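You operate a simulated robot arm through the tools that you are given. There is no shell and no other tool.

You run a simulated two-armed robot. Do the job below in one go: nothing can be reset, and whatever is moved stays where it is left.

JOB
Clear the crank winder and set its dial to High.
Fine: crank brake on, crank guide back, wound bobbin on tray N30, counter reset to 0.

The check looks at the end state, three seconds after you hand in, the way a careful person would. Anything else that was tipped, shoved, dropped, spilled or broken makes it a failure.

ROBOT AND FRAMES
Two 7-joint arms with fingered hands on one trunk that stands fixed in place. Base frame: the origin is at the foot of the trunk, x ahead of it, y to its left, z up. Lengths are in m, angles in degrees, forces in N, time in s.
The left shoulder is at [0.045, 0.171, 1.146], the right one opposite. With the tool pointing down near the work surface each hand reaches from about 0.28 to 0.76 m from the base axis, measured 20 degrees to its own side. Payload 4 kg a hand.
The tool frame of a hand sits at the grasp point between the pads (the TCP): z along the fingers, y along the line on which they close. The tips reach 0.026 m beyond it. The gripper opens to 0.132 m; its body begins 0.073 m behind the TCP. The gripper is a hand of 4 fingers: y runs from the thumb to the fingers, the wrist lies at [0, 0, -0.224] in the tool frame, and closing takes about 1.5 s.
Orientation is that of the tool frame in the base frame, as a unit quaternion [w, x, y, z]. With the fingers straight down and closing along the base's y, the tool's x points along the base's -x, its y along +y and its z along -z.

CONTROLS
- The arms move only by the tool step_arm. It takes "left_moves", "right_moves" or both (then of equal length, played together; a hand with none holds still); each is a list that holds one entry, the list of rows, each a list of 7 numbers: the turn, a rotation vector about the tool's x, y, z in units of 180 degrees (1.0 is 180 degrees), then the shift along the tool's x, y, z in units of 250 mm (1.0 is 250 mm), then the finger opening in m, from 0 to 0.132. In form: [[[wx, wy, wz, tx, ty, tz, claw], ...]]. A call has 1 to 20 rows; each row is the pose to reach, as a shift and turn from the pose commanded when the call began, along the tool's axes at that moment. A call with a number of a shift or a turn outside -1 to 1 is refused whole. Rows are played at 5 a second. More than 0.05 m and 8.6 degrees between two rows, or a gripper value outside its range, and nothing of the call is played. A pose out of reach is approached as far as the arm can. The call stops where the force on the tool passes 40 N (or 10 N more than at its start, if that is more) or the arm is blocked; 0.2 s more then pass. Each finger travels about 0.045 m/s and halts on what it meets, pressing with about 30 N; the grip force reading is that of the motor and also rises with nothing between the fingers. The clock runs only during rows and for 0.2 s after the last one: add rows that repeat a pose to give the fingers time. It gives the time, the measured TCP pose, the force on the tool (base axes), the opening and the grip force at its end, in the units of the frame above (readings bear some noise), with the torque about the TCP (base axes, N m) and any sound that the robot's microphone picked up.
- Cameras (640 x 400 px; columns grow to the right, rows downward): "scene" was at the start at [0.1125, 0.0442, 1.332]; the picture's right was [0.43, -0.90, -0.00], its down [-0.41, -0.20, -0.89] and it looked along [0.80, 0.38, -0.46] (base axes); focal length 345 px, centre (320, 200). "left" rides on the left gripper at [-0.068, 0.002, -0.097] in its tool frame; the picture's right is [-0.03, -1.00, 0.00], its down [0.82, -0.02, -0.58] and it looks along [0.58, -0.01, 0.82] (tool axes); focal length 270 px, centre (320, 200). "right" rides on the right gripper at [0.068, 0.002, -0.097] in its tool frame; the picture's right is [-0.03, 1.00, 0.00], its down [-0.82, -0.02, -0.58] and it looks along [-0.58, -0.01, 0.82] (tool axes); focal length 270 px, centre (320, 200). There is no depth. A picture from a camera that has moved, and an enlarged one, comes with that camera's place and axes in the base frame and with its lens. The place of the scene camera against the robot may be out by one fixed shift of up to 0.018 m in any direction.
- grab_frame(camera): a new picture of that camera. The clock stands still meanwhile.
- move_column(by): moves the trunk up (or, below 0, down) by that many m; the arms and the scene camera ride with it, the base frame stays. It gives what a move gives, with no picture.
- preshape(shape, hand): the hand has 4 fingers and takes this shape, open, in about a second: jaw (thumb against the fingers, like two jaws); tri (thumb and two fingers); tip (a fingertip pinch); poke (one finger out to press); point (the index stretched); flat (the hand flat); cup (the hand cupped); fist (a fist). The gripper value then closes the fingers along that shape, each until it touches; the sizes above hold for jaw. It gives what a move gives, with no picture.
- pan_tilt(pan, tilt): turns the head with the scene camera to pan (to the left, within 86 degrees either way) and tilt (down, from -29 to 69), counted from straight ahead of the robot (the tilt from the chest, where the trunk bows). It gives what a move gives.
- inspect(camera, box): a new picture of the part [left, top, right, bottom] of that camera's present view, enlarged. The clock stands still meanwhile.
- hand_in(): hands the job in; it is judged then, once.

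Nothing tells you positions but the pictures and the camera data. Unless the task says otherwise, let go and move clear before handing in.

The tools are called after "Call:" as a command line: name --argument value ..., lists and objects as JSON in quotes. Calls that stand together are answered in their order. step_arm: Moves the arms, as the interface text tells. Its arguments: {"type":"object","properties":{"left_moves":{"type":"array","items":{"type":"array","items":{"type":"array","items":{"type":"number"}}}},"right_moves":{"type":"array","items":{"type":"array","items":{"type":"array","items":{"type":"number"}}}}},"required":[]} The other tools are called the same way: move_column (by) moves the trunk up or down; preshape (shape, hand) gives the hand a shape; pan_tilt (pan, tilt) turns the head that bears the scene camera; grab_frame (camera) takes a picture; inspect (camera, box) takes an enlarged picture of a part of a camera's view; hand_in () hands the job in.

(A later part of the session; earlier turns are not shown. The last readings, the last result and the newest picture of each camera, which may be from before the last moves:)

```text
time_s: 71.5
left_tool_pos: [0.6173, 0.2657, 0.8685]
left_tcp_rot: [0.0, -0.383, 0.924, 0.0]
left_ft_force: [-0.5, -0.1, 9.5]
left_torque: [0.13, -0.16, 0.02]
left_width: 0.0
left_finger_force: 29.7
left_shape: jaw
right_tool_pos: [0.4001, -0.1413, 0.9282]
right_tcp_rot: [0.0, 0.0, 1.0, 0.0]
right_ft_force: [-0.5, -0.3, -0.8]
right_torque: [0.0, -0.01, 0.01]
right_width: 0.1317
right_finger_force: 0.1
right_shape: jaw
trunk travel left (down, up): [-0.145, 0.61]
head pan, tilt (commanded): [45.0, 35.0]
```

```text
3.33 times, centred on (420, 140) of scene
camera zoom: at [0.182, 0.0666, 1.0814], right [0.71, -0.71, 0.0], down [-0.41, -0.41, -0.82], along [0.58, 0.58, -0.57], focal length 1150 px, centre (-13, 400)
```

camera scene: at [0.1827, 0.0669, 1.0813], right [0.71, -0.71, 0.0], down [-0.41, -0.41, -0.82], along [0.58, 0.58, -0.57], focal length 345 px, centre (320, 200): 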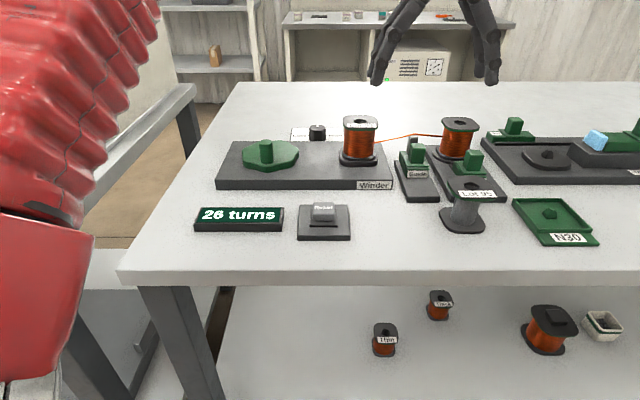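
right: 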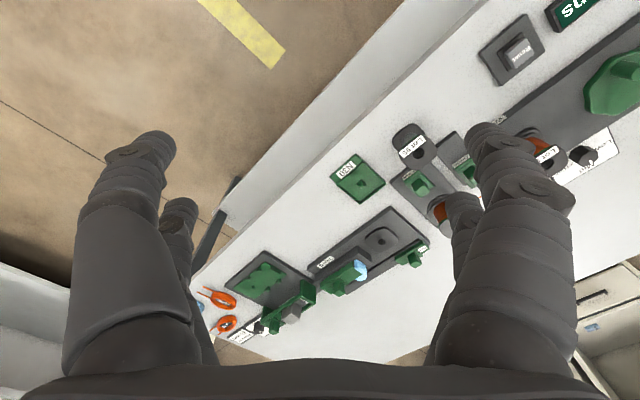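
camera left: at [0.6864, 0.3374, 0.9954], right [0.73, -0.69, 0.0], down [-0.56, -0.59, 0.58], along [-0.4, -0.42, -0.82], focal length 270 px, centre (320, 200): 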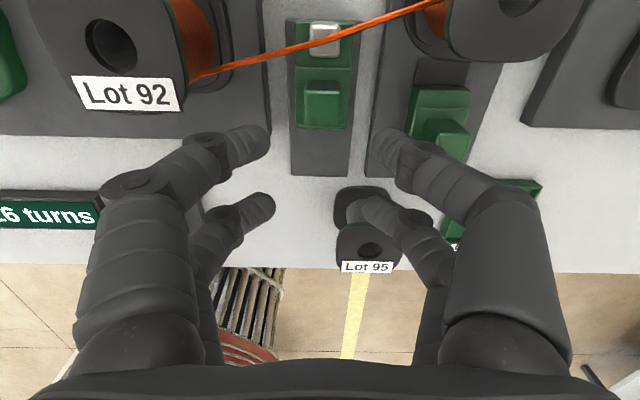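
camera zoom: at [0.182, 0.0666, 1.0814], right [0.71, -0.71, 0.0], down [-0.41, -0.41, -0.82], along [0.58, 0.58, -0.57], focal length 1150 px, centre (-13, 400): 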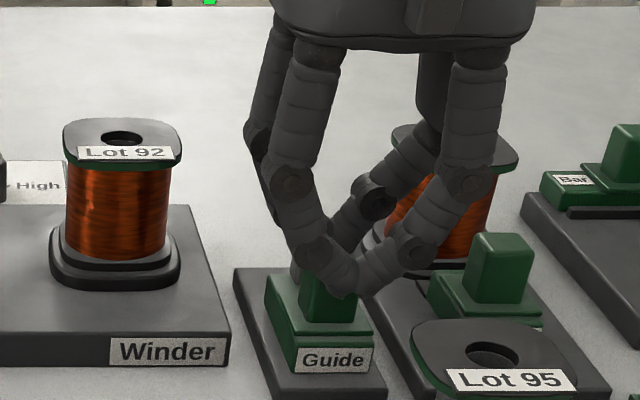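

Still moving with the finger; only a few mm of plate left. Continue a bit more.

Call:
step_arm --left_moves '[[[0, 0, 0, 0.01, 0, 0.002, 0.0], [0, 0, 0, 0.02, 0, 0.002, 0.0], [0, 0, 0, 0.03, 0, 0.002, 0.0]]]'

Call:
inspect --camera "left" --box '[220, 60, 420, 260]'

Call:
inspect --camera "scene" --box '[360, 80, 480, 200]'

```text
time_s: 72.3
left_tool_pos: [0.6115, 0.2613, 0.8673]
left_tcp_rot: [0.001, -0.383, 0.924, 0.0]
left_ft_force: [2.8, 1.7, 11.3]
left_torque: [0.23, -0.15, 0.0]
left_width: 0.0
left_finger_force: 29.6
left_shape: jaw
right_tool_pos: [0.4012, -0.1429, 0.9283]
right_tcp_rot: [0.0, 0.0, 1.0, -0.001]
right_ft_force: [0.1, -0.2, -0.4]
right_torque: [0.01, -0.01, 0.01]
right_width: 0.1318
right_finger_force: 0.1
right_shape: jaw
trunk travel left (down, up): [-0.145, 0.61]
head pan, tilt (commanded): [45.0, 35.0]
```

```text
2.00 times, centred on (320, 160) of left
camera zoom: at [0.6576, 0.3099, 0.9633], right [0.73, -0.69, 0.0], down [-0.56, -0.59, 0.58], along [-0.4, -0.42, -0.82], focal length 541 px, centre (320, 280)
```

zoom: 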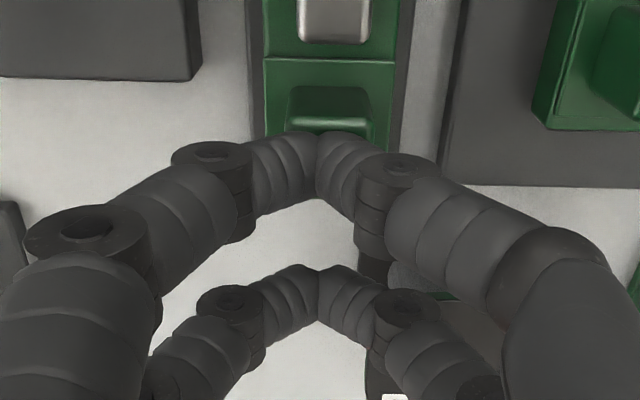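

```text
3.33 times, centred on (420, 140) of scene
camera zoom: at [0.182, 0.0668, 1.0815], right [0.71, -0.71, 0.0], down [-0.41, -0.41, -0.82], along [0.58, 0.58, -0.57], focal length 1150 px, centre (-13, 400)
```

zoom: 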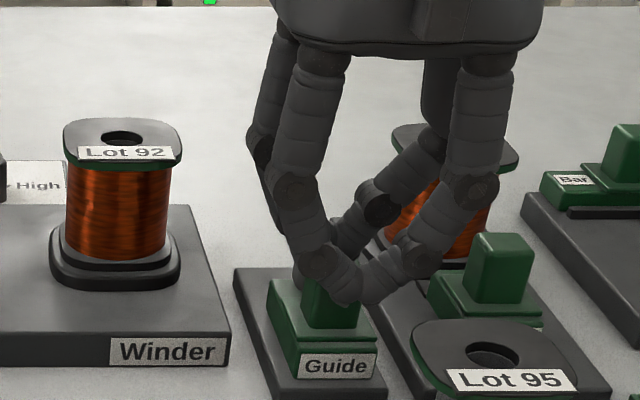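

Lateral resistance appeared and the finger slips slightly — likely the end stop. One more firmer drag of 4 mm to confirm.

Call:
step_arm --left_moves '[[[0, 0, 0, -0.012, 0, 0.004, 0.0], [0, 0, 0, -0.004, 0, 0.006, 0.0], [0, 0, 0, 0.008, 0, 0.006, 0.0], [0, 0, 0, 0.016, 0, 0.006, 0.0]]]'

Call:
inspect --camera "scene" --box '[360, 80, 480, 200]'

```text
time_s: 73.3
left_tool_pos: [0.6089, 0.2588, 0.8668]
left_tcp_rot: [0.002, -0.383, 0.924, -0.001]
left_ft_force: [6.0, 3.3, 22.9]
left_torque: [0.35, -0.49, -0.04]
left_width: 0.0
left_finger_force: 30.2
left_shape: jaw
right_tool_pos: [0.3993, -0.1422, 0.9283]
right_tcp_rot: [0.0, 0.0, 1.0, 0.001]
right_ft_force: [-1.0, -0.2, -0.6]
right_torque: [0.0, 0.0, 0.0]
right_width: 0.1319
right_finger_force: 0.0
right_shape: jaw
trunk travel left (down, up): [-0.145, 0.61]
head pan, tilt (commanded): [45.0, 35.0]
```

```text
3.33 times, centred on (420, 140) of scene
camera zoom: at [0.1812, 0.0666, 1.0818], right [0.71, -0.71, 0.0], down [-0.41, -0.41, -0.82], along [0.58, 0.58, -0.57], focal length 1150 px, centre (-13, 400)
```

zoom: 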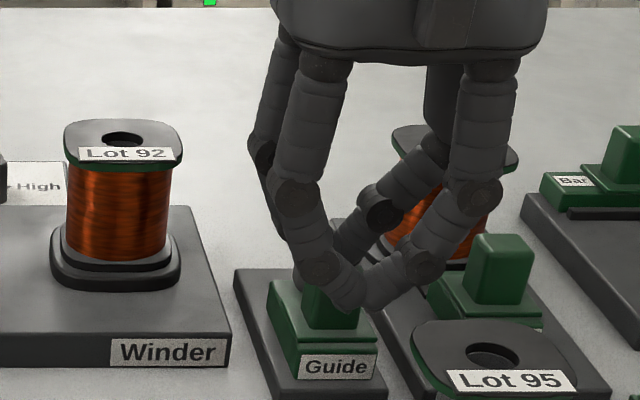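

The guide is at its back stop (label no longer moves, 7 N resistance). I lift straight up, turn the hand back to yaw −45°, then tilt it over bobbin Lot 92 for a look.

Call:
step_arm --left_moves '[[[0, 0, 0, 0, 0, -0.1, 0.0], [0, 0, 0, 0, 0, -0.2, 0.0], [0, 0, 0, 0, 0, -0.3, 0.03], [0, 0, 0, 0, 0, -0.42, 0.06], [0, 0, 0, 0, 0, -0.42, 0.09]]]'

Call:
step_arm --left_moves '[[[0, 0, 0.0455, -0.02, 0.02, 0, 0.132], [0, 0, 0.0909, -0.04, 0.04, 0, 0.132], [0, 0, 0.1364, -0.06, 0.06, 0, 0.132], [0, 0, 0.1818, -0.08, 0.08, 0, 0.132], [0, 0, 0.2273, -0.1, 0.1, 0, 0.132], [0, 0, 0.2727, -0.12, 0.13, 0, 0.132], [0, 0, 0.3182, -0.15, 0.16, 0, 0.132], [0, 0, 0.3636, -0.18, 0.19, 0, 0.132], [0, 0, 0.4091, -0.22, 0.22, 0, 0.132], [0, 0, 0.4545, -0.25, 0.25, 0, 0.132], [0, 0, 0.5, -0.28, 0.28, 0, 0.132], [0, 0, 0.5, -0.28, 0.28, 0, 0.132]]]'

Call:
grab_frame --camera "left"

Call:
grab_frame --camera "scene"

```text
time_s: 74.5
left_tool_pos: [0.6096, 0.258, 0.9699]
left_tcp_rot: [-0.001, -0.383, 0.924, 0.001]
left_ft_force: [0.6, 0.3, 0.5]
left_torque: [-0.02, -0.01, 0.03]
left_width: 0.048
left_finger_force: 0.0
left_shape: jaw
right_tool_pos: [0.399, -0.1411, 0.9273]
right_tcp_rot: [-0.001, 0.001, 1.0, 0.0]
right_ft_force: [-0.2, 0.4, 0.6]
right_torque: [0.0, -0.01, -0.01]
right_width: 0.1321
right_finger_force: 0.2
right_shape: jaw
trunk travel left (down, up): [-0.145, 0.61]
head pan, tilt (commanded): [45.0, 35.0]
```

```text
time_s: 77.1
left_tool_pos: [0.6103, 0.358, 0.9715]
left_tcp_rot: [-0.001, 0.383, 0.924, 0.001]
left_ft_force: [-0.3, -0.1, 0.3]
left_torque: [-0.04, -0.02, 0.0]
left_width: 0.1318
left_finger_force: 0.0
left_shape: jaw
right_tool_pos: [0.4002, -0.1426, 0.9272]
right_tcp_rot: [-0.001, 0.0, 1.0, -0.001]
right_ft_force: [0.5, 0.3, 0.1]
right_torque: [0.02, 0.01, -0.01]
right_width: 0.1321
right_finger_force: 0.0
right_shape: jaw
trunk travel left (down, up): [-0.145, 0.61]
head pan, tilt (commanded): [45.0, 35.0]
```

```text
taken
camera left: at [0.6578, 0.3095, 1.0659], right [-0.69, -0.72, 0.0], down [-0.59, 0.56, 0.58], along [-0.42, 0.4, -0.82], focal length 270 px, centre (320, 200)
```

left: 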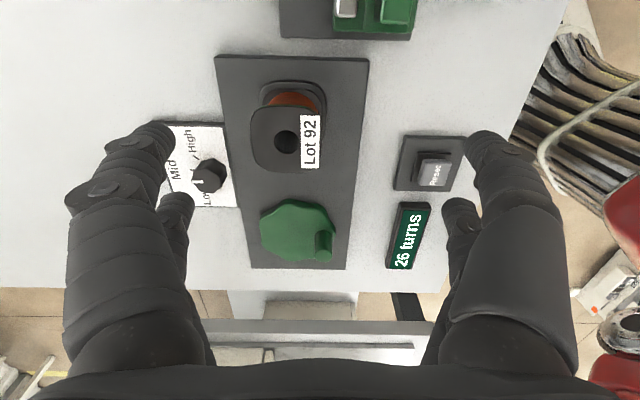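

```text
taken
camera scene: at [0.1827, 0.067, 1.0813], right [0.71, -0.71, 0.0], down [-0.41, -0.41, -0.82], along [0.58, 0.58, -0.57], focal length 345 px, centre (320, 200)
```

scene: 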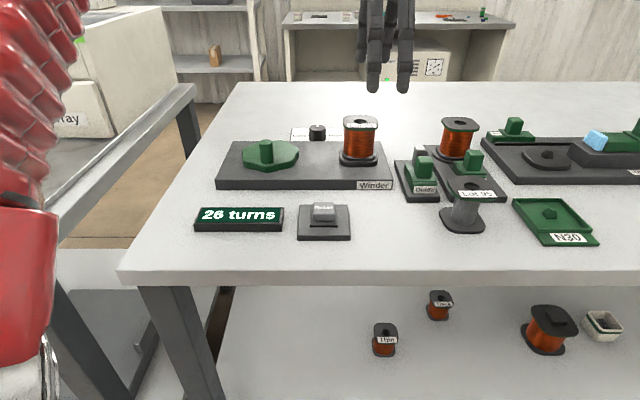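

Wire gone, guide back, brake on. Zoom in on the bobbin and the dial from here.

Call:
inspect --camera "left" --box '[150, 110, 250, 220]'

Call:
inspect --camera "left" --box '[220, 60, 380, 190]'

Call:
inspect --camera "left" --box '[370, 110, 480, 280]'

```text
3.64 times, centred on (200, 165) of left
camera zoom: at [0.6578, 0.3095, 1.0659], right [-0.69, -0.72, 0.0], down [-0.59, 0.56, 0.58], along [-0.42, 0.4, -0.82], focal length 983 px, centre (756, 327)
```

zoom: 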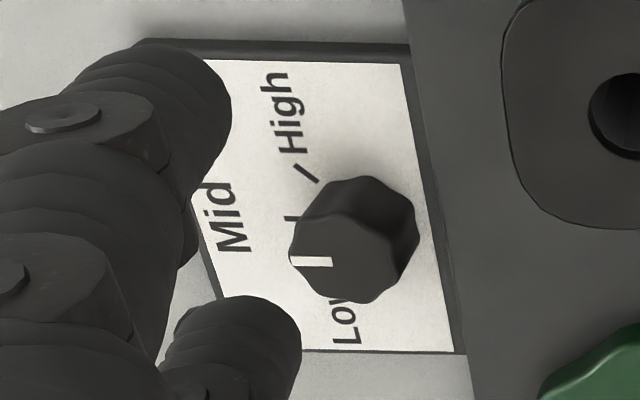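

```text
3.08 times, centred on (300, 125) of left
camera zoom: at [0.6578, 0.3095, 1.0659], right [-0.69, -0.72, 0.0], down [-0.59, 0.56, 0.58], along [-0.42, 0.4, -0.82], focal length 832 px, centre (382, 431)
```

zoom: 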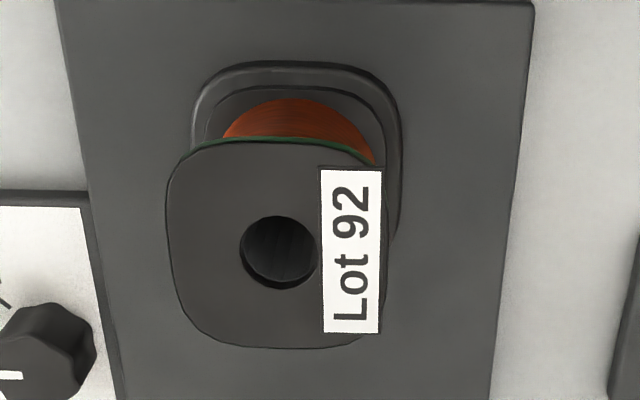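

```text
2.35 times, centred on (425, 195) of left
camera zoom: at [0.6578, 0.3095, 1.0659], right [-0.69, -0.72, 0.0], down [-0.59, 0.56, 0.58], along [-0.42, 0.4, -0.82], focal length 636 px, centre (73, 212)
```

zoom: 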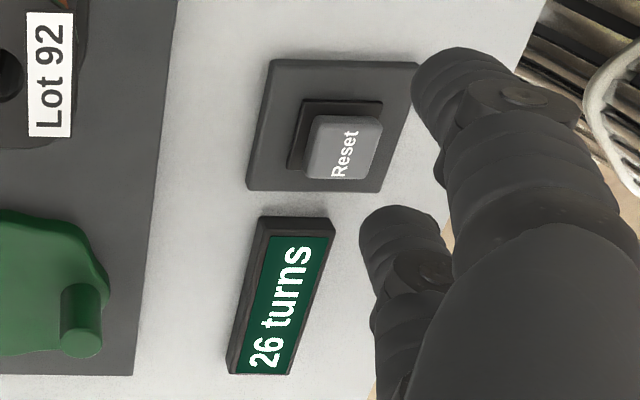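

Bobbin Lot 92 centre is U 0.160, V 0.709, top ≈0.867 m; dial at about x 0.631, y 0.518 with the High tick ~45° clockwise from Mid. Now tilt over the bobbin with fingers at 100 mm.

Call:
step_arm --left_moves '[[[0, -0.035, 0, 0.0224, 0.0243, 0.02, 0.1], [0, -0.07, 0, 0.0448, 0.0486, 0.04, 0.1], [0, -0.105, 0, 0.0672, 0.0729, 0.06, 0.1], [0, -0.14, 0, 0.0896, 0.0972, 0.08, 0.1], [0, -0.14, 0, 0.0896, 0.0972, 0.08, 0.1]]]'

Call:
grab_frame --camera "left"

Call:
grab_frame --camera "scene"

```text
time_s: 78.3
left_tool_pos: [0.6121, 0.39, 0.9502]
left_tcp_rot: [0.202, 0.374, 0.901, -0.084]
left_ft_force: [0.2, 0.2, -0.6]
left_torque: [0.01, -0.03, -0.01]
left_width: 0.1001
left_finger_force: 0.1
left_shape: jaw
right_tool_pos: [0.4007, -0.1422, 0.9269]
right_tcp_rot: [-0.001, 0.0, 1.0, 0.0]
right_ft_force: [0.9, 0.5, 0.1]
right_torque: [-0.02, -0.03, 0.0]
right_width: 0.1317
right_finger_force: 0.0
right_shape: jaw
trunk travel left (down, up): [-0.145, 0.61]
head pan, tilt (commanded): [45.0, 35.0]
```

```text
taken
camera left: at [0.6252, 0.376, 1.066], right [-0.69, -0.72, 0.01], down [-0.71, 0.68, 0.17], along [-0.13, 0.11, -0.98], focal length 270 px, centre (320, 200)
```

left: 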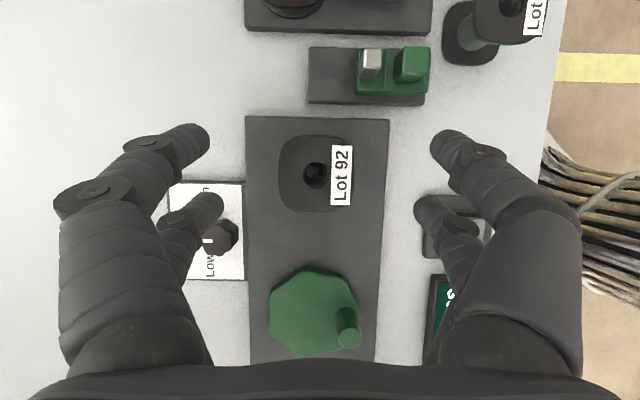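

```text
taken
camera scene: at [0.1826, 0.0671, 1.0813], right [0.71, -0.71, 0.0], down [-0.41, -0.41, -0.82], along [0.58, 0.58, -0.57], focal length 345 px, centre (320, 200)
```

scene: 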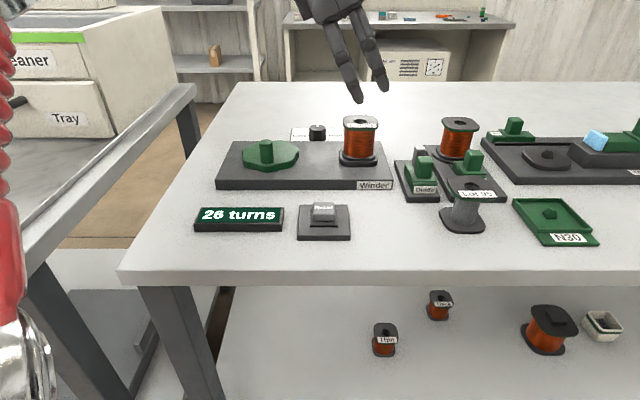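

Directly above the bobbin. Zoom for fine centring.

Call:
inspect --camera "left" --box '[250, 120, 390, 230]'

```text
3.64 times, centred on (320, 175) of left
camera zoom: at [0.6252, 0.376, 1.066], right [-0.69, -0.72, 0.01], down [-0.71, 0.68, 0.17], along [-0.13, 0.11, -0.98], focal length 983 px, centre (320, 291)
```

zoom: 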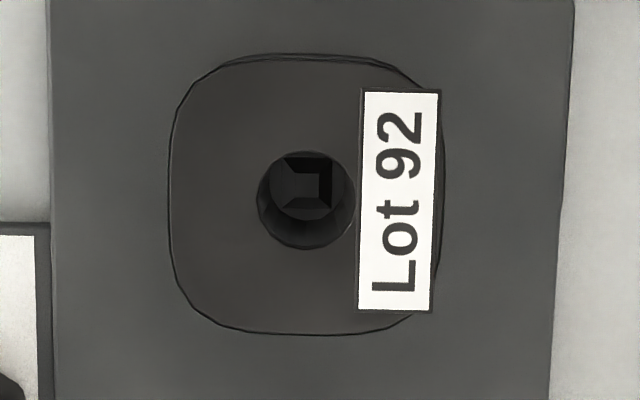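

Centred within 1–2 mm, and the spindle peg is visible through the hole. Descend to gripping height with open fingers.

Call:
step_arm --left_moves '[[[0, 0, 0, 0.0297, 0.0005, 0.0605, 0.1], [0, 0, 0, 0.0594, 0.001, 0.121, 0.1], [0, 0, 0, 0.0891, 0.0014, 0.1814, 0.1], [0, 0, 0, 0.1188, 0.0019, 0.2419, 0.1], [0, 0, 0, 0.1485, 0.0024, 0.3024, 0.1], [0, 0, 0, 0.1485, 0.0024, 0.3024, 0.1]]]'

Call:
grab_frame --camera "left"

Call:
inspect --camera "scene" --box '[280, 60, 420, 200]'

```text
time_s: 79.7
left_tool_pos: [0.6103, 0.391, 0.8672]
left_tcp_rot: [0.202, 0.374, 0.901, -0.083]
left_ft_force: [0.4, -0.6, 0.3]
left_torque: [0.0, -0.03, 0.01]
left_width: 0.1001
left_finger_force: 0.0
left_shape: jaw
right_tool_pos: [0.4002, -0.1413, 0.9277]
right_tcp_rot: [-0.002, 0.0, 1.0, 0.0]
right_ft_force: [0.1, -1.4, 0.6]
right_torque: [0.01, 0.0, -0.01]
right_width: 0.1319
right_finger_force: 0.1
right_shape: jaw
trunk travel left (down, up): [-0.145, 0.61]
head pan, tilt (commanded): [45.0, 35.0]
```

```text
taken
camera left: at [0.6248, 0.377, 0.9818], right [-0.69, -0.72, 0.01], down [-0.71, 0.68, 0.18], along [-0.13, 0.11, -0.98], focal length 270 px, centre (320, 200)
```

left: 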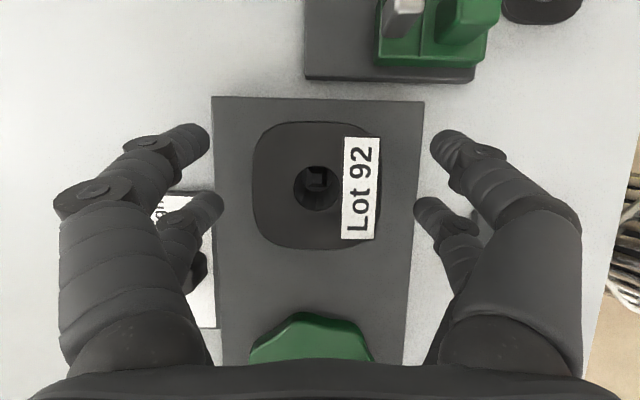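

```text
2.86 times, centred on (350, 130) of scene
camera zoom: at [0.1826, 0.067, 1.0813], right [0.71, -0.71, 0.0], down [-0.41, -0.41, -0.82], along [0.58, 0.58, -0.57], focal length 986 px, centre (234, 400)
```

zoom: 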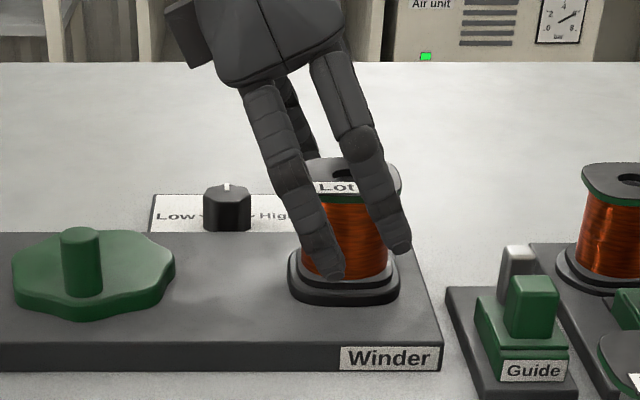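

Fingers straddle the bobbin. I shift 4 mm so both finger pairs sit evenly on the flange, then close.

Call:
step_arm --left_moves '[[[0, 0, 0, -0.0145, 0, 0.0068, 0.1], [0, 0, 0, -0.0145, 0, 0.0068, 0.08], [0, 0, 0, -0.0145, 0, 0.0068, 0.065], [0, 0, 0, -0.0145, 0, 0.0068, 0.05], [0, 0, 0, -0.0145, 0, 0.0068, 0.03], [0, 0, 0, -0.0145, 0, 0.0068, 0.03], [0, 0, 0, -0.0145, 0, 0.0068, 0.03], [0, 0, 0, -0.0145, 0, 0.0068, 0.03]]]'

Call:
inspect --camera "left" --box '[200, 90, 440, 250]'

Call:
inspect --camera "scene" --box '[280, 60, 420, 200]'

```text
time_s: 81.5
left_tool_pos: [0.6134, 0.3899, 0.8663]
left_tcp_rot: [0.2, 0.373, 0.902, -0.083]
left_ft_force: [-6.3, 3.6, 1.8]
left_torque: [0.27, 0.45, 0.05]
left_width: 0.0319
left_finger_force: 30.0
left_shape: jaw
right_tool_pos: [0.3996, -0.1414, 0.9269]
right_tcp_rot: [-0.001, 0.0, 1.0, 0.001]
right_ft_force: [1.1, 0.7, 0.1]
right_torque: [0.01, 0.01, 0.01]
right_width: 0.1319
right_finger_force: 0.0
right_shape: jaw
trunk travel left (down, up): [-0.145, 0.61]
head pan, tilt (commanded): [45.0, 35.0]
```

```text
2.50 times, centred on (320, 170) of left
camera zoom: at [0.6272, 0.375, 0.9816], right [-0.69, -0.72, 0.01], down [-0.71, 0.68, 0.18], along [-0.14, 0.11, -0.98], focal length 676 px, centre (320, 275)
```

zoom: 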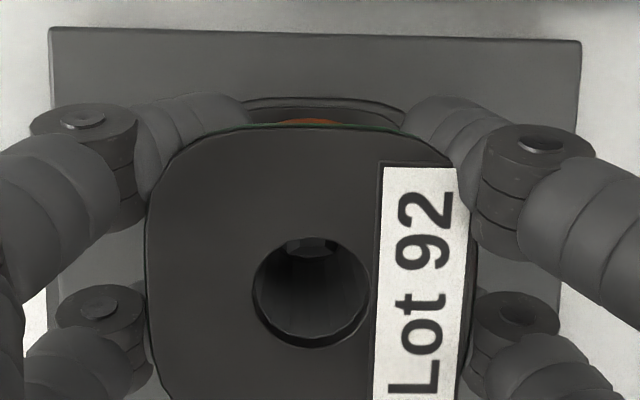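

```text
2.86 times, centred on (350, 130) of scene
camera zoom: at [0.1819, 0.0672, 1.0814], right [0.71, -0.71, 0.0], down [-0.41, -0.41, -0.82], along [0.58, 0.58, -0.57], focal length 986 px, centre (234, 400)
```

zoom: 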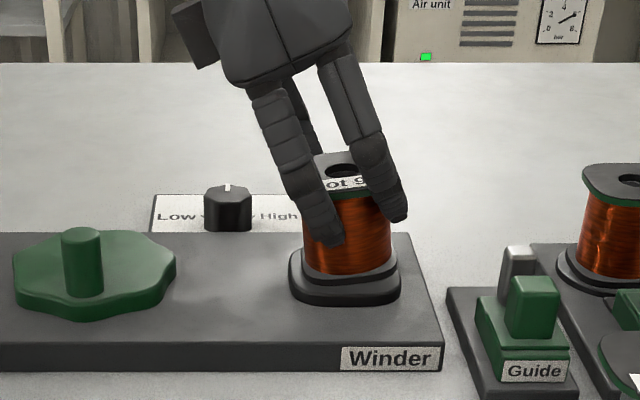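

The fingers closed to ~32 mm, so the tips curled in below the flange around the coil. Let me check the bobbin's attitude closely.

Call:
inspect --camera "scene" --box '[330, 95, 400, 175]'

Call:
grab_frame --camera "left"

```text
5.00 times, centred on (365, 135) of scene
camera zoom: at [0.1819, 0.0672, 1.0814], right [0.71, -0.71, 0.0], down [-0.41, -0.41, -0.82], along [0.58, 0.58, -0.57], focal length 1725 px, centre (95, 525)
```

zoom: 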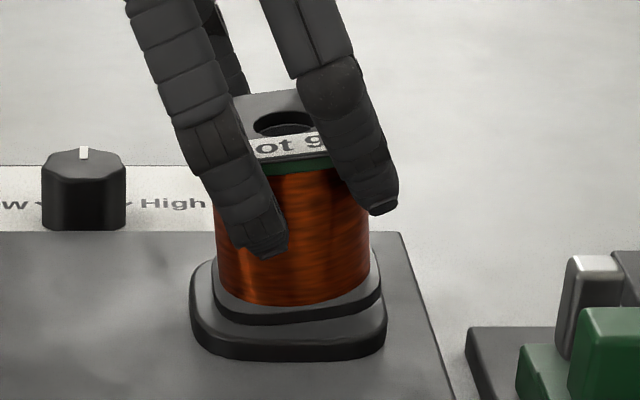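

```text
taken
camera left: at [0.6272, 0.375, 0.9816], right [-0.69, -0.72, 0.01], down [-0.71, 0.68, 0.18], along [-0.14, 0.11, -0.98], focal length 270 px, centre (320, 200)
```

left: 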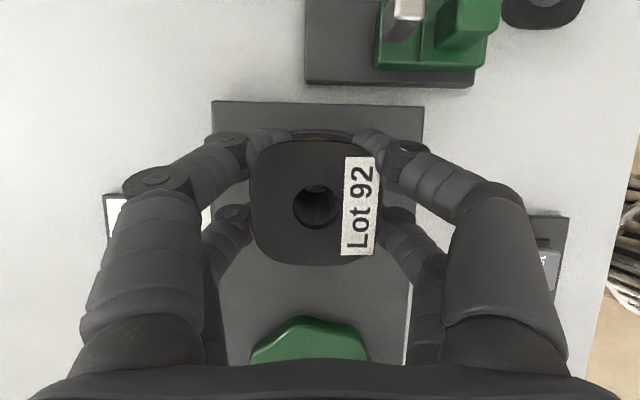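

The bobbin got levered a few degrees because the upper finger pair wedged under the flange. I reopen slowly so it settles back on its spindle, and then re-grip higher.

Call:
step_arm --left_moves '[[[0, 0, 0, 0, 0, 0, 0.036], [0, 0, 0, 0, 0, 0, 0.042], [0, 0, 0, 0, 0, 0, 0.048], [0, 0, 0, 0, 0, 0, 0.054], [0, 0, 0, 0, 0, 0, 0.06], [0, 0, 0, 0, 0, 0, 0.07], [0, 0, 0, 0, 0, 0, 0.085], [0, 0, 0, 0, 0, 0, 0.1], [0, 0, 0, 0, 0, 0, 0.1]]]'

Call:
inspect --camera "left" --box '[200, 90, 440, 250]'

Call:
inspect --camera "scene" --box '[330, 95, 400, 175]'

```text
time_s: 83.5
left_tool_pos: [0.6133, 0.3888, 0.8658]
left_tcp_rot: [0.202, 0.374, 0.901, -0.085]
left_ft_force: [-0.3, -0.4, 0.6]
left_torque: [0.0, -0.02, -0.01]
left_width: 0.0997
left_finger_force: 0.0
left_shape: jaw
right_tool_pos: [0.4007, -0.1425, 0.9282]
right_tcp_rot: [-0.001, 0.0, 1.0, 0.0]
right_ft_force: [-0.8, 0.0, 0.3]
right_torque: [-0.02, -0.03, -0.03]
right_width: 0.1318
right_finger_force: 0.1
right_shape: jaw
trunk travel left (down, up): [-0.145, 0.61]
head pan, tilt (commanded): [45.0, 35.0]
```

```text
2.50 times, centred on (320, 170) of left
camera zoom: at [0.6279, 0.3745, 0.9816], right [-0.69, -0.72, 0.01], down [-0.71, 0.68, 0.18], along [-0.13, 0.11, -0.98], focal length 676 px, centre (320, 275)
```

zoom: 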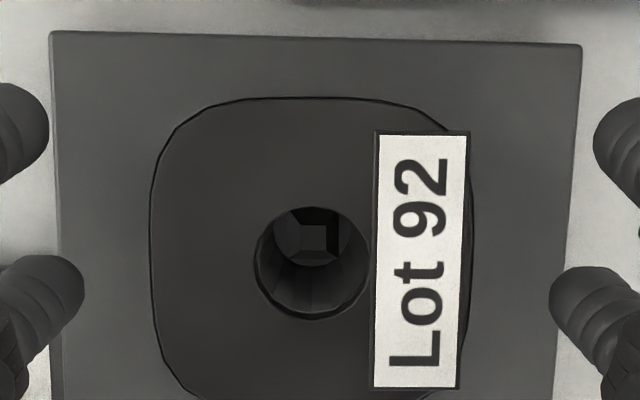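

```text
5.00 times, centred on (365, 135) of scene
camera zoom: at [0.1826, 0.0669, 1.0813], right [0.71, -0.71, 0.0], down [-0.41, -0.41, -0.82], along [0.58, 0.58, -0.57], focal length 1725 px, centre (95, 525)
```

zoom: 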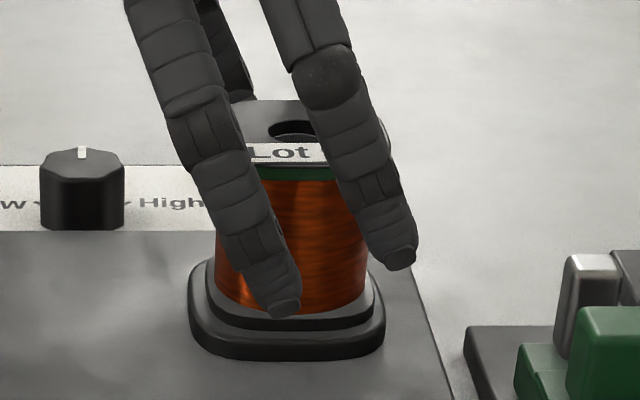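

The bobbin is seated upright again. Before gripping, I'll test that this tilted hand can actually reach the tray position, moving empty: lift, then across.

Call:
step_arm --left_moves '[[[0, 0, 0, -0.0483, 0, -0.1026, 0.1], [0, 0, 0, -0.0965, 0, -0.2051, 0.1], [0, 0, 0, -0.1448, 0, -0.3077, 0.1], [0, 0, 0, -0.1448, 0, -0.3077, 0.1]]]'

Call:
step_arm --left_moves '[[[0, 0, 0, -0.1311, -0.0823, 0.0617, 0.1], [0, 0, 0, -0.2623, -0.1646, 0.1234, 0.1], [0, 0, 0, -0.3934, -0.2469, 0.1851, 0.1], [0, 0, 0, -0.5246, -0.3291, 0.2469, 0.1], [0, 0, 0, -0.6557, -0.4114, 0.3086, 0.1], [0, 0, 0, -0.7869, -0.4937, 0.3703, 0.1], [0, 0, 0, -0.918, -0.576, 0.432, 0.1], [0, 0, 0, -0.918, -0.576, 0.432, 0.1]]]'

Call:
grab_frame --camera "left"

```text
time_s: 84.5
left_tool_pos: [0.6131, 0.391, 0.9517]
left_tcp_rot: [0.201, 0.374, 0.901, -0.084]
left_ft_force: [0.3, 0.0, 0.3]
left_torque: [0.0, 0.02, -0.02]
left_width: 0.0999
left_finger_force: 0.0
left_shape: jaw
right_tool_pos: [0.4005, -0.1417, 0.9259]
right_tcp_rot: [-0.001, 0.0, 1.0, 0.0]
right_ft_force: [-0.4, -0.6, 0.7]
right_torque: [-0.02, -0.04, 0.01]
right_width: 0.1322
right_finger_force: 0.1
right_shape: jaw
trunk travel left (down, up): [-0.145, 0.61]
head pan, tilt (commanded): [45.0, 35.0]
```

```text
time_s: 86.3
left_tool_pos: [0.6872, 0.1366, 0.9511]
left_tcp_rot: [0.202, 0.371, 0.902, -0.084]
left_ft_force: [-0.4, 0.2, 0.4]
left_torque: [0.01, -0.05, 0.02]
left_width: 0.1002
left_finger_force: 0.1
left_shape: jaw
left hand out of reach, approached as far as the arm can: row 7, 8
right_tool_pos: [0.4007, -0.1412, 0.9273]
right_tcp_rot: [-0.001, 0.001, 1.0, 0.0]
right_ft_force: [-0.1, 0.0, -0.1]
right_torque: [0.02, -0.01, -0.03]
right_width: 0.1318
right_finger_force: 0.1
right_shape: jaw
trunk travel left (down, up): [-0.145, 0.61]
head pan, tilt (commanded): [45.0, 35.0]
```

```text
taken
camera left: at [0.7016, 0.1217, 1.0665], right [-0.69, -0.73, 0.01], down [-0.71, 0.68, 0.18], along [-0.14, 0.11, -0.98], focal length 270 px, centre (320, 200)
```

left: 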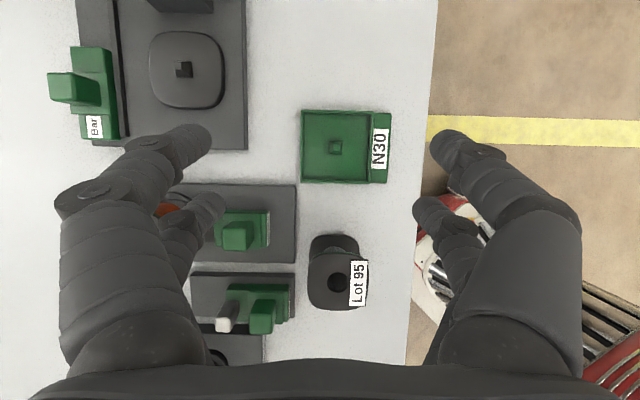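

At 25° tilt the hand falls ~3 cm short of the tray. I add 10° more tilt here and see whether it reaches over the tray peg.

Call:
step_arm --left_moves '[[[0, -0.0185, 0, -0.0275, -0.0233, 0.0292, 0.1], [0, -0.037, 0, -0.0551, -0.0467, 0.0583, 0.1], [0, -0.0556, 0, -0.0826, -0.07, 0.0875, 0.1], [0, -0.0556, 0, -0.0826, -0.07, 0.0875, 0.1]]]'

Call:
grab_frame --camera "left"

Call:
grab_frame --camera "scene"

```text
time_s: 87.3
left_tool_pos: [0.6952, 0.1028, 0.9396]
left_tcp_rot: [0.279, 0.364, 0.881, -0.116]
left_ft_force: [-0.8, 0.4, -0.5]
left_torque: [0.04, -0.01, -0.04]
left_width: 0.0999
left_finger_force: 0.0
left_shape: jaw
right_tool_pos: [0.4013, -0.1419, 0.9268]
right_tcp_rot: [-0.001, 0.0, 1.0, 0.0]
right_ft_force: [0.3, 0.7, 0.5]
right_torque: [0.01, -0.01, -0.01]
right_width: 0.1318
right_finger_force: 0.1
right_shape: jaw
trunk travel left (down, up): [-0.145, 0.61]
head pan, tilt (commanded): [45.0, 35.0]
```

```text
taken
camera left: at [0.6945, 0.1033, 1.0571], right [-0.69, -0.72, 0.02], down [-0.72, 0.69, 0.0], along [-0.01, -0.01, -1.0], focal length 270 px, centre (320, 200)
```

left: 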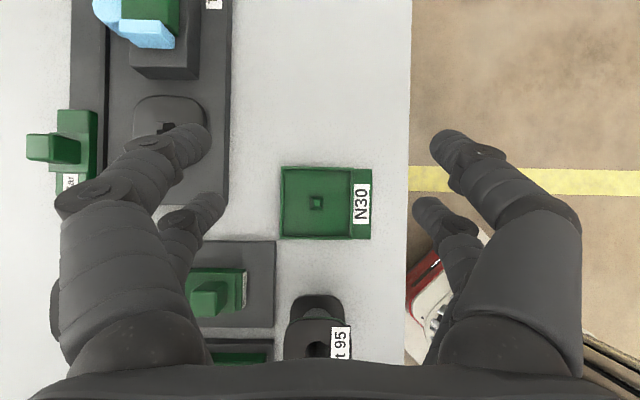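

```text
taken
camera scene: at [0.1828, 0.0669, 1.0813], right [0.71, -0.71, 0.0], down [-0.41, -0.41, -0.82], along [0.58, 0.58, -0.57], focal length 345 px, centre (320, 200)
```

scene: 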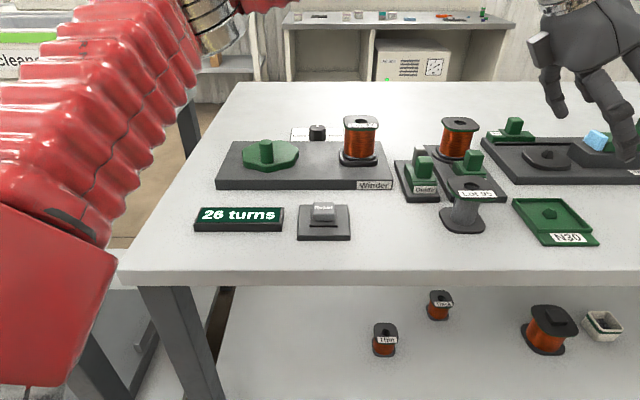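

At 35° tilt the hand reaches the tray and its camera looks exactly straight down. Zoom to fix the tray's peg position.

Call:
inspect --camera "left" --box '[260, 150, 390, 260]'

```text
3.64 times, centred on (325, 205) of left
camera zoom: at [0.6945, 0.1033, 1.0571], right [-0.69, -0.72, 0.02], down [-0.72, 0.69, 0.0], along [-0.01, -0.01, -1.0], focal length 983 px, centre (302, 182)
```

zoom: 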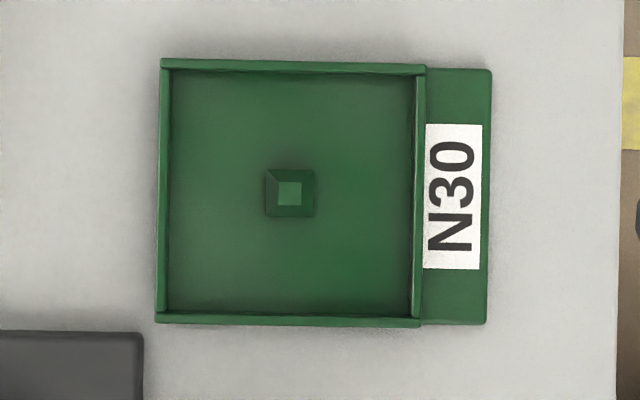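

Tray inner ≈67 mm square, peg centre U 0.4146, V 0.5646. Now return over the bobbin at this 35° tilt, where I'll pinch only with the lower finger pair at the middle of the flange edges so the bobbin hangs upright.

Call:
step_arm --left_moves '[[[0, 0, 0, 0.1014, 0.0724, -0.0776, 0.1], [0, 0, 0, 0.2028, 0.1448, -0.1553, 0.1], [0, 0, 0, 0.3041, 0.2171, -0.2329, 0.1], [0, 0, 0, 0.4055, 0.2895, -0.3105, 0.1], [0, 0, 0, 0.5069, 0.3619, -0.3881, 0.1], [0, 0, 0, 0.6083, 0.4343, -0.4658, 0.1], [0, 0, 0, 0.7096, 0.5066, -0.5434, 0.1], [0, 0, 0, 0.811, 0.579, -0.621, 0.1], [0, 0, 0, 0.811, 0.579, -0.621, 0.1]]]'

Call:
inspect --camera "left" --box '[250, 140, 390, 250]'

```text
time_s: 89.3
left_tool_pos: [0.6177, 0.3865, 0.9498]
left_tcp_rot: [0.28, 0.365, 0.88, -0.117]
left_ft_force: [0.6, 0.3, 0.5]
left_torque: [0.0, 0.01, 0.0]
left_width: 0.0998
left_finger_force: 0.1
left_shape: jaw
right_tool_pos: [0.4, -0.1421, 0.9274]
right_tcp_rot: [-0.001, 0.0, 1.0, 0.0]
right_ft_force: [0.2, -0.6, 0.1]
right_torque: [-0.01, -0.01, 0.01]
right_width: 0.1319
right_finger_force: 0.0
right_shape: jaw
trunk travel left (down, up): [-0.145, 0.61]
head pan, tilt (commanded): [45.0, 35.0]
```

```text
3.64 times, centred on (320, 195) of left
camera zoom: at [0.6166, 0.3866, 1.0674], right [-0.69, -0.72, 0.02], down [-0.72, 0.69, 0.0], along [-0.01, -0.01, -1.0], focal length 983 px, centre (320, 218)
```

zoom: 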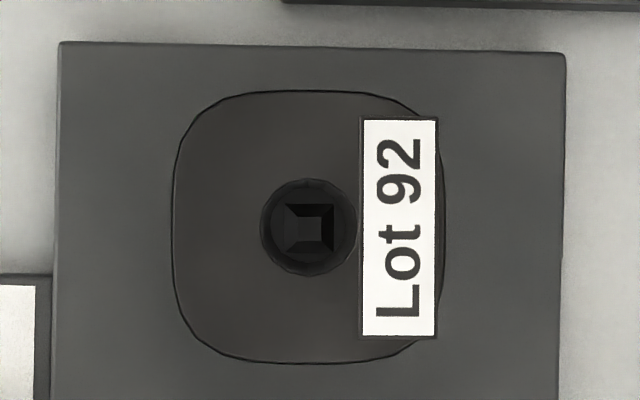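

Centred. Narrow the opening to 72 mm and descend to the flange-edge height; then check before closing.

Call:
step_arm --left_moves '[[[0, 0, 0, 0, 0, 0, 0.072], [0, 0, 0, 0, 0, 0, 0.072], [0, 0, 0, 0, 0, 0, 0.072], [0, 0, 0, 0.0365, 0, 0.0517, 0.072], [0, 0, 0, 0.073, 0, 0.1035, 0.072], [0, 0, 0, 0.1095, 0, 0.1552, 0.072], [0, 0, 0, 0.146, 0, 0.2069, 0.072], [0, 0, 0, 0.146, 0, 0.2069, 0.072]]]'

Call:
inspect --camera "left" --box '[220, 110, 420, 270]'

Call:
inspect --camera "scene" --box '[325, 85, 405, 175]'

```text
time_s: 91.1
left_tool_pos: [0.6161, 0.3864, 0.8866]
left_tcp_rot: [0.279, 0.364, 0.881, -0.116]
left_ft_force: [-0.2, 0.0, -0.5]
left_torque: [0.03, 0.01, 0.01]
left_width: 0.0727
left_finger_force: 0.0
left_shape: jaw
right_tool_pos: [0.4001, -0.1424, 0.9262]
right_tcp_rot: [-0.001, 0.001, 1.0, -0.001]
right_ft_force: [0.6, -0.3, -0.1]
right_torque: [-0.01, -0.03, -0.03]
right_width: 0.1319
right_finger_force: 0.1
right_shape: jaw
trunk travel left (down, up): [-0.145, 0.61]
head pan, tilt (commanded): [45.0, 35.0]
```

```text
2.50 times, centred on (320, 190) of left
camera zoom: at [0.6162, 0.3861, 1.0038], right [-0.69, -0.72, 0.02], down [-0.72, 0.69, 0.0], along [-0.01, -0.01, -1.0], focal length 676 px, centre (320, 225)
```

zoom: 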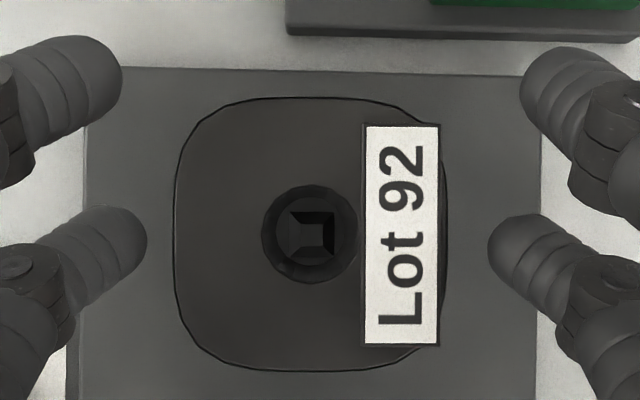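

```text
4.44 times, centred on (365, 130) of scene
camera zoom: at [0.1825, 0.067, 1.0813], right [0.71, -0.71, 0.0], down [-0.41, -0.41, -0.82], along [0.58, 0.58, -0.57], focal length 1533 px, centre (120, 511)
```

zoom: 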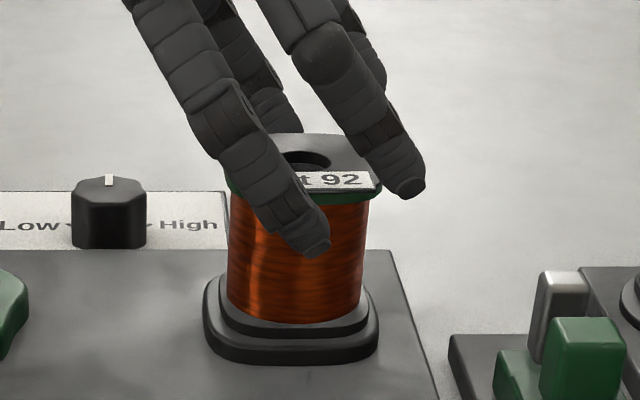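

The lower pair lines up with the hole's centre line; tips are slightly deep, so I raise 3 mm and close gently.

Call:
step_arm --left_moves '[[[0, 0, 0, -0.0069, 0, -0.0098, 0.072], [0, 0, 0, -0.0069, 0, -0.0098, 0.064], [0, 0, 0, -0.0069, 0, -0.0098, 0.058], [0, 0, 0, -0.0069, 0, -0.0098, 0.054], [0, 0, 0, -0.0069, 0, -0.0098, 0.05], [0, 0, 0, -0.0069, 0, -0.0098, 0.05]]]'

Call:
inspect --camera "left" --box '[220, 110, 420, 270]'

Call:
inspect --camera "scene" --box '[325, 85, 405, 175]'

```text
time_s: 92.5
left_tool_pos: [0.617, 0.3855, 0.8892]
left_tcp_rot: [0.278, 0.365, 0.881, -0.116]
left_ft_force: [1.2, 0.6, 1.2]
left_torque: [0.03, -0.02, -0.01]
left_width: 0.0516
left_finger_force: 0.2
left_shape: jaw
right_tool_pos: [0.4005, -0.142, 0.927]
right_tcp_rot: [-0.001, -0.001, 1.0, 0.0]
right_ft_force: [-0.4, -0.4, 1.0]
right_torque: [0.0, -0.03, 0.0]
right_width: 0.132
right_finger_force: 0.1
right_shape: jaw
trunk travel left (down, up): [-0.145, 0.61]
head pan, tilt (commanded): [45.0, 35.0]
```

```text
2.50 times, centred on (320, 190) of left
camera zoom: at [0.6161, 0.3864, 1.007], right [-0.69, -0.72, 0.02], down [-0.72, 0.69, 0.0], along [-0.01, -0.01, -1.0], focal length 676 px, centre (320, 225)
```

zoom: 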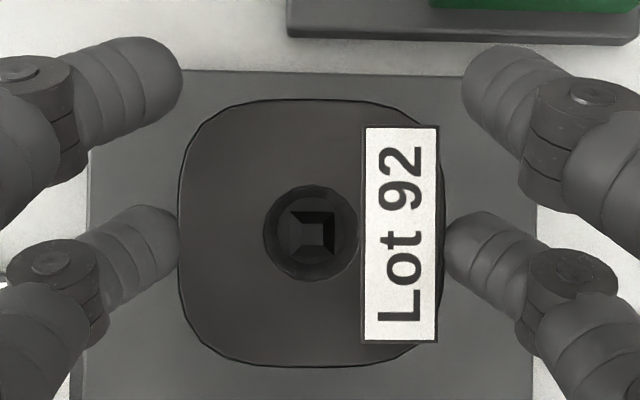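

```text
4.44 times, centred on (365, 130) of scene
camera zoom: at [0.1826, 0.067, 1.0813], right [0.71, -0.71, 0.0], down [-0.41, -0.41, -0.82], along [0.58, 0.58, -0.57], focal length 1533 px, centre (120, 511)
```

zoom: 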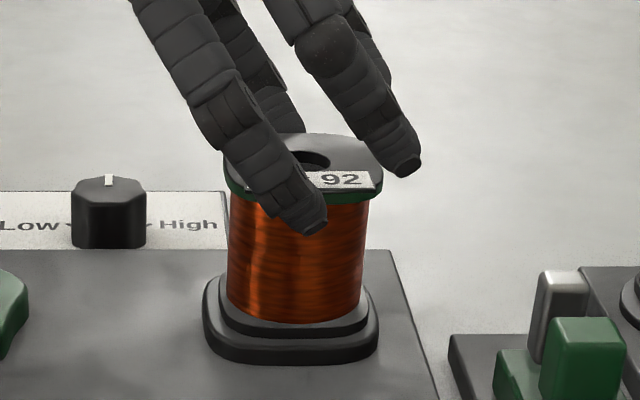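

Both tips touch the flange edges evenly. Close to full grip.

Call:
step_arm --left_moves '[[[0, 0, 0, 0, 0, 0, 0.046], [0, 0, 0, 0, 0, 0, 0.042], [0, 0, 0, 0, 0, 0, 0.038], [0, 0, 0, 0, 0, 0, 0.034], [0, 0, 0, 0, 0, 0, 0.03], [0, 0, 0, 0, 0, 0, 0.03]]]'

Call:
inspect --camera "left" --box '[220, 110, 420, 270]'

Call:
inspect --camera "scene" --box '[325, 85, 405, 175]'

```text
time_s: 93.9
left_tool_pos: [0.6157, 0.3868, 0.8905]
left_tcp_rot: [0.279, 0.364, 0.881, -0.115]
left_ft_force: [-0.9, 2.0, 1.8]
left_torque: [0.08, 0.02, -0.02]
left_width: 0.0355
left_finger_force: 0.0
left_shape: jaw
right_tool_pos: [0.4007, -0.142, 0.9283]
right_tcp_rot: [0.0, 0.0, 1.0, 0.0]
right_ft_force: [0.0, 0.2, 0.1]
right_torque: [0.02, -0.02, 0.01]
right_width: 0.1319
right_finger_force: 0.0
right_shape: jaw
trunk travel left (down, up): [-0.145, 0.61]
head pan, tilt (commanded): [45.0, 35.0]
```

```text
2.50 times, centred on (320, 190) of left
camera zoom: at [0.6159, 0.3864, 1.0073], right [-0.69, -0.72, 0.02], down [-0.72, 0.69, 0.0], along [-0.01, -0.01, -1.0], focal length 676 px, centre (320, 225)
```

zoom: 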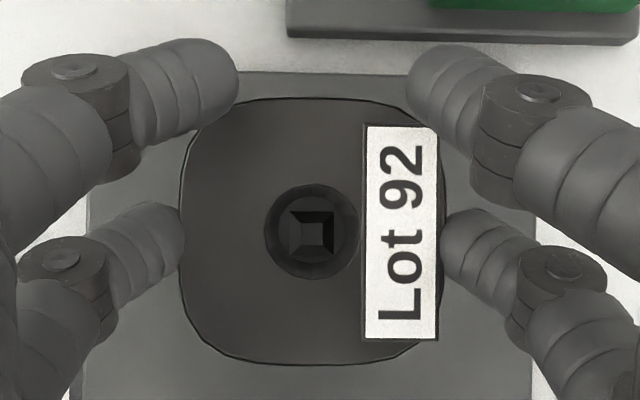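

```text
4.44 times, centred on (365, 130) of scene
camera zoom: at [0.1824, 0.067, 1.0814], right [0.71, -0.71, 0.0], down [-0.41, -0.41, -0.82], along [0.58, 0.58, -0.57], focal length 1533 px, centre (120, 511)
```

zoom: 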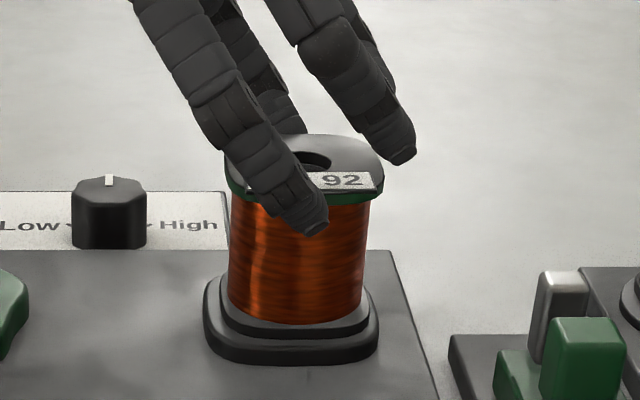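

The lower pair rests on the flange edges without disturbing the bobbin; grip force isn't up yet, so I close further to build it.

Call:
step_arm --left_moves '[[[0, 0, 0, 0, 0, 0, 0.024], [0, 0, 0, 0, 0, 0, 0.018], [0, 0, 0, 0, 0, 0, 0.012], [0, 0, 0, 0, 0, 0, 0.006], [0, 0, 0, 0, 0, 0, 0.0], [0, 0, 0, 0, 0, 0, 0.0], [0, 0, 0, 0, 0, 0, 0.0]]]'

Call:
inspect --camera "left" --box '[220, 110, 420, 270]'

Call:
inspect --camera "scene" --box '[325, 85, 405, 175]'

```text
time_s: 95.5
left_tool_pos: [0.6157, 0.386, 0.8887]
left_tcp_rot: [0.279, 0.364, 0.881, -0.115]
left_ft_force: [1.7, -0.6, -2.3]
left_torque: [-0.01, -0.01, 0.04]
left_width: 0.0062
left_finger_force: 29.8
left_shape: jaw
right_tool_pos: [0.401, -0.1411, 0.9255]
right_tcp_rot: [-0.001, 0.0, 1.0, -0.001]
right_ft_force: [0.0, -0.8, -0.4]
right_torque: [0.0, 0.0, -0.04]
right_width: 0.1318
right_finger_force: 0.0
right_shape: jaw
trunk travel left (down, up): [-0.145, 0.61]
head pan, tilt (commanded): [45.0, 35.0]
```

```text
2.50 times, centred on (320, 190) of left
camera zoom: at [0.6163, 0.3865, 1.0062], right [-0.69, -0.72, 0.02], down [-0.72, 0.69, 0.0], along [-0.01, -0.01, -1.0], focal length 676 px, centre (320, 225)
```

zoom: 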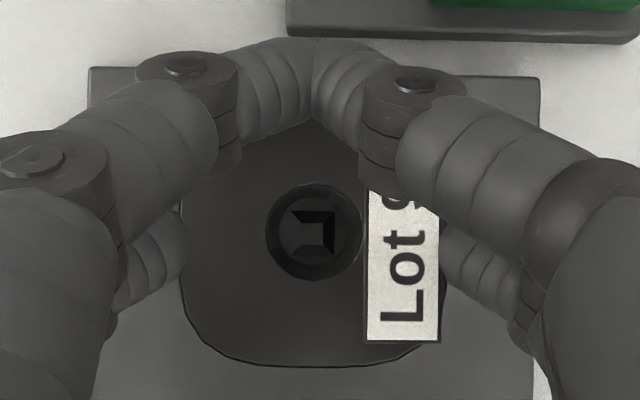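

```text
4.44 times, centred on (365, 130) of scene
camera zoom: at [0.1829, 0.0671, 1.0812], right [0.71, -0.71, 0.0], down [-0.41, -0.41, -0.82], along [0.58, 0.58, -0.57], focal length 1533 px, centre (120, 511)
```

zoom: 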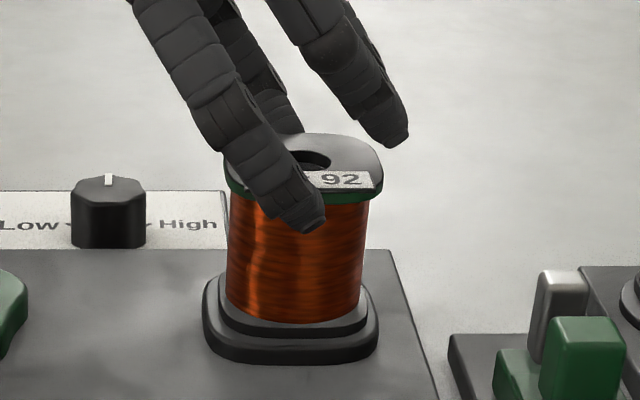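

Gripped at 30 N with the bobbin still upright. Lift 15 mm straight up and check.

Call:
step_arm --left_moves '[[[0, 0, 0, -0.0115, 0, -0.0163, 0.0], [0, 0, 0, -0.0231, 0, -0.0327, 0.0], [0, 0, 0, -0.0346, 0, -0.049, 0.0], [0, 0, 0, -0.0346, 0, -0.049, 0.0]]]'

Call:
inspect --camera "left" --box '[220, 110, 420, 270]'

Call:
inspect --camera "scene" --box '[325, 75, 405, 175]'

```text
time_s: 96.5
left_tool_pos: [0.6161, 0.3854, 0.9049]
left_tcp_rot: [0.279, 0.364, 0.881, -0.116]
left_ft_force: [-0.4, -0.5, -2.5]
left_torque: [0.01, -0.02, 0.01]
left_width: 0.0061
left_finger_force: 30.1
left_shape: jaw
right_tool_pos: [0.4002, -0.1421, 0.9278]
right_tcp_rot: [-0.001, -0.001, 1.0, 0.0]
right_ft_force: [-0.4, 0.4, -0.2]
right_torque: [-0.01, 0.0, -0.01]
right_width: 0.1313
right_finger_force: 0.0
right_shape: jaw
trunk travel left (down, up): [-0.145, 0.61]
head pan, tilt (commanded): [45.0, 35.0]
```

```text
2.50 times, centred on (320, 190) of left
camera zoom: at [0.6166, 0.3859, 1.0217], right [-0.69, -0.72, 0.02], down [-0.72, 0.69, 0.0], along [-0.01, -0.01, -1.0], focal length 676 px, centre (320, 225)
```

zoom: 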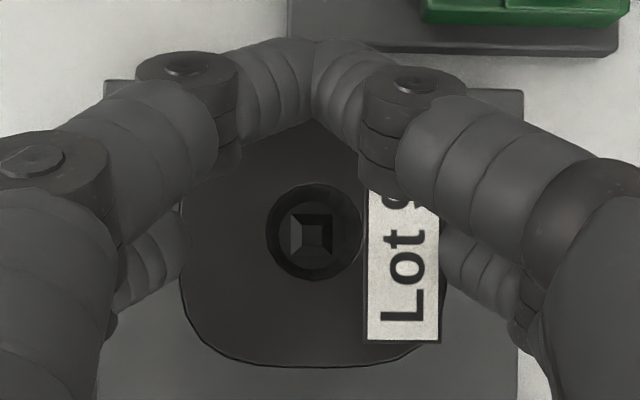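

```text
4.00 times, centred on (365, 125) of scene
camera zoom: at [0.1828, 0.067, 1.0812], right [0.71, -0.71, 0.0], down [-0.41, -0.41, -0.82], along [0.58, 0.58, -0.57], focal length 1380 px, centre (140, 500)
```

zoom: 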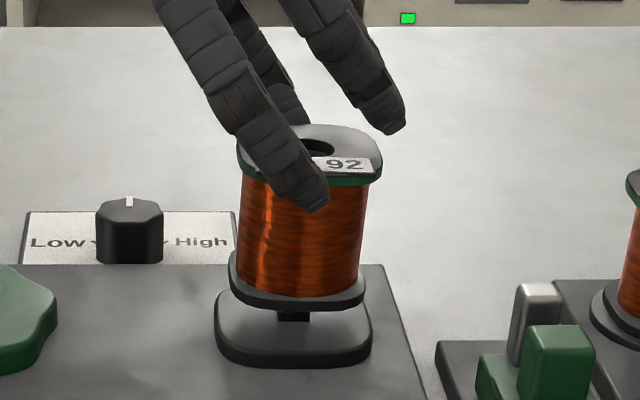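

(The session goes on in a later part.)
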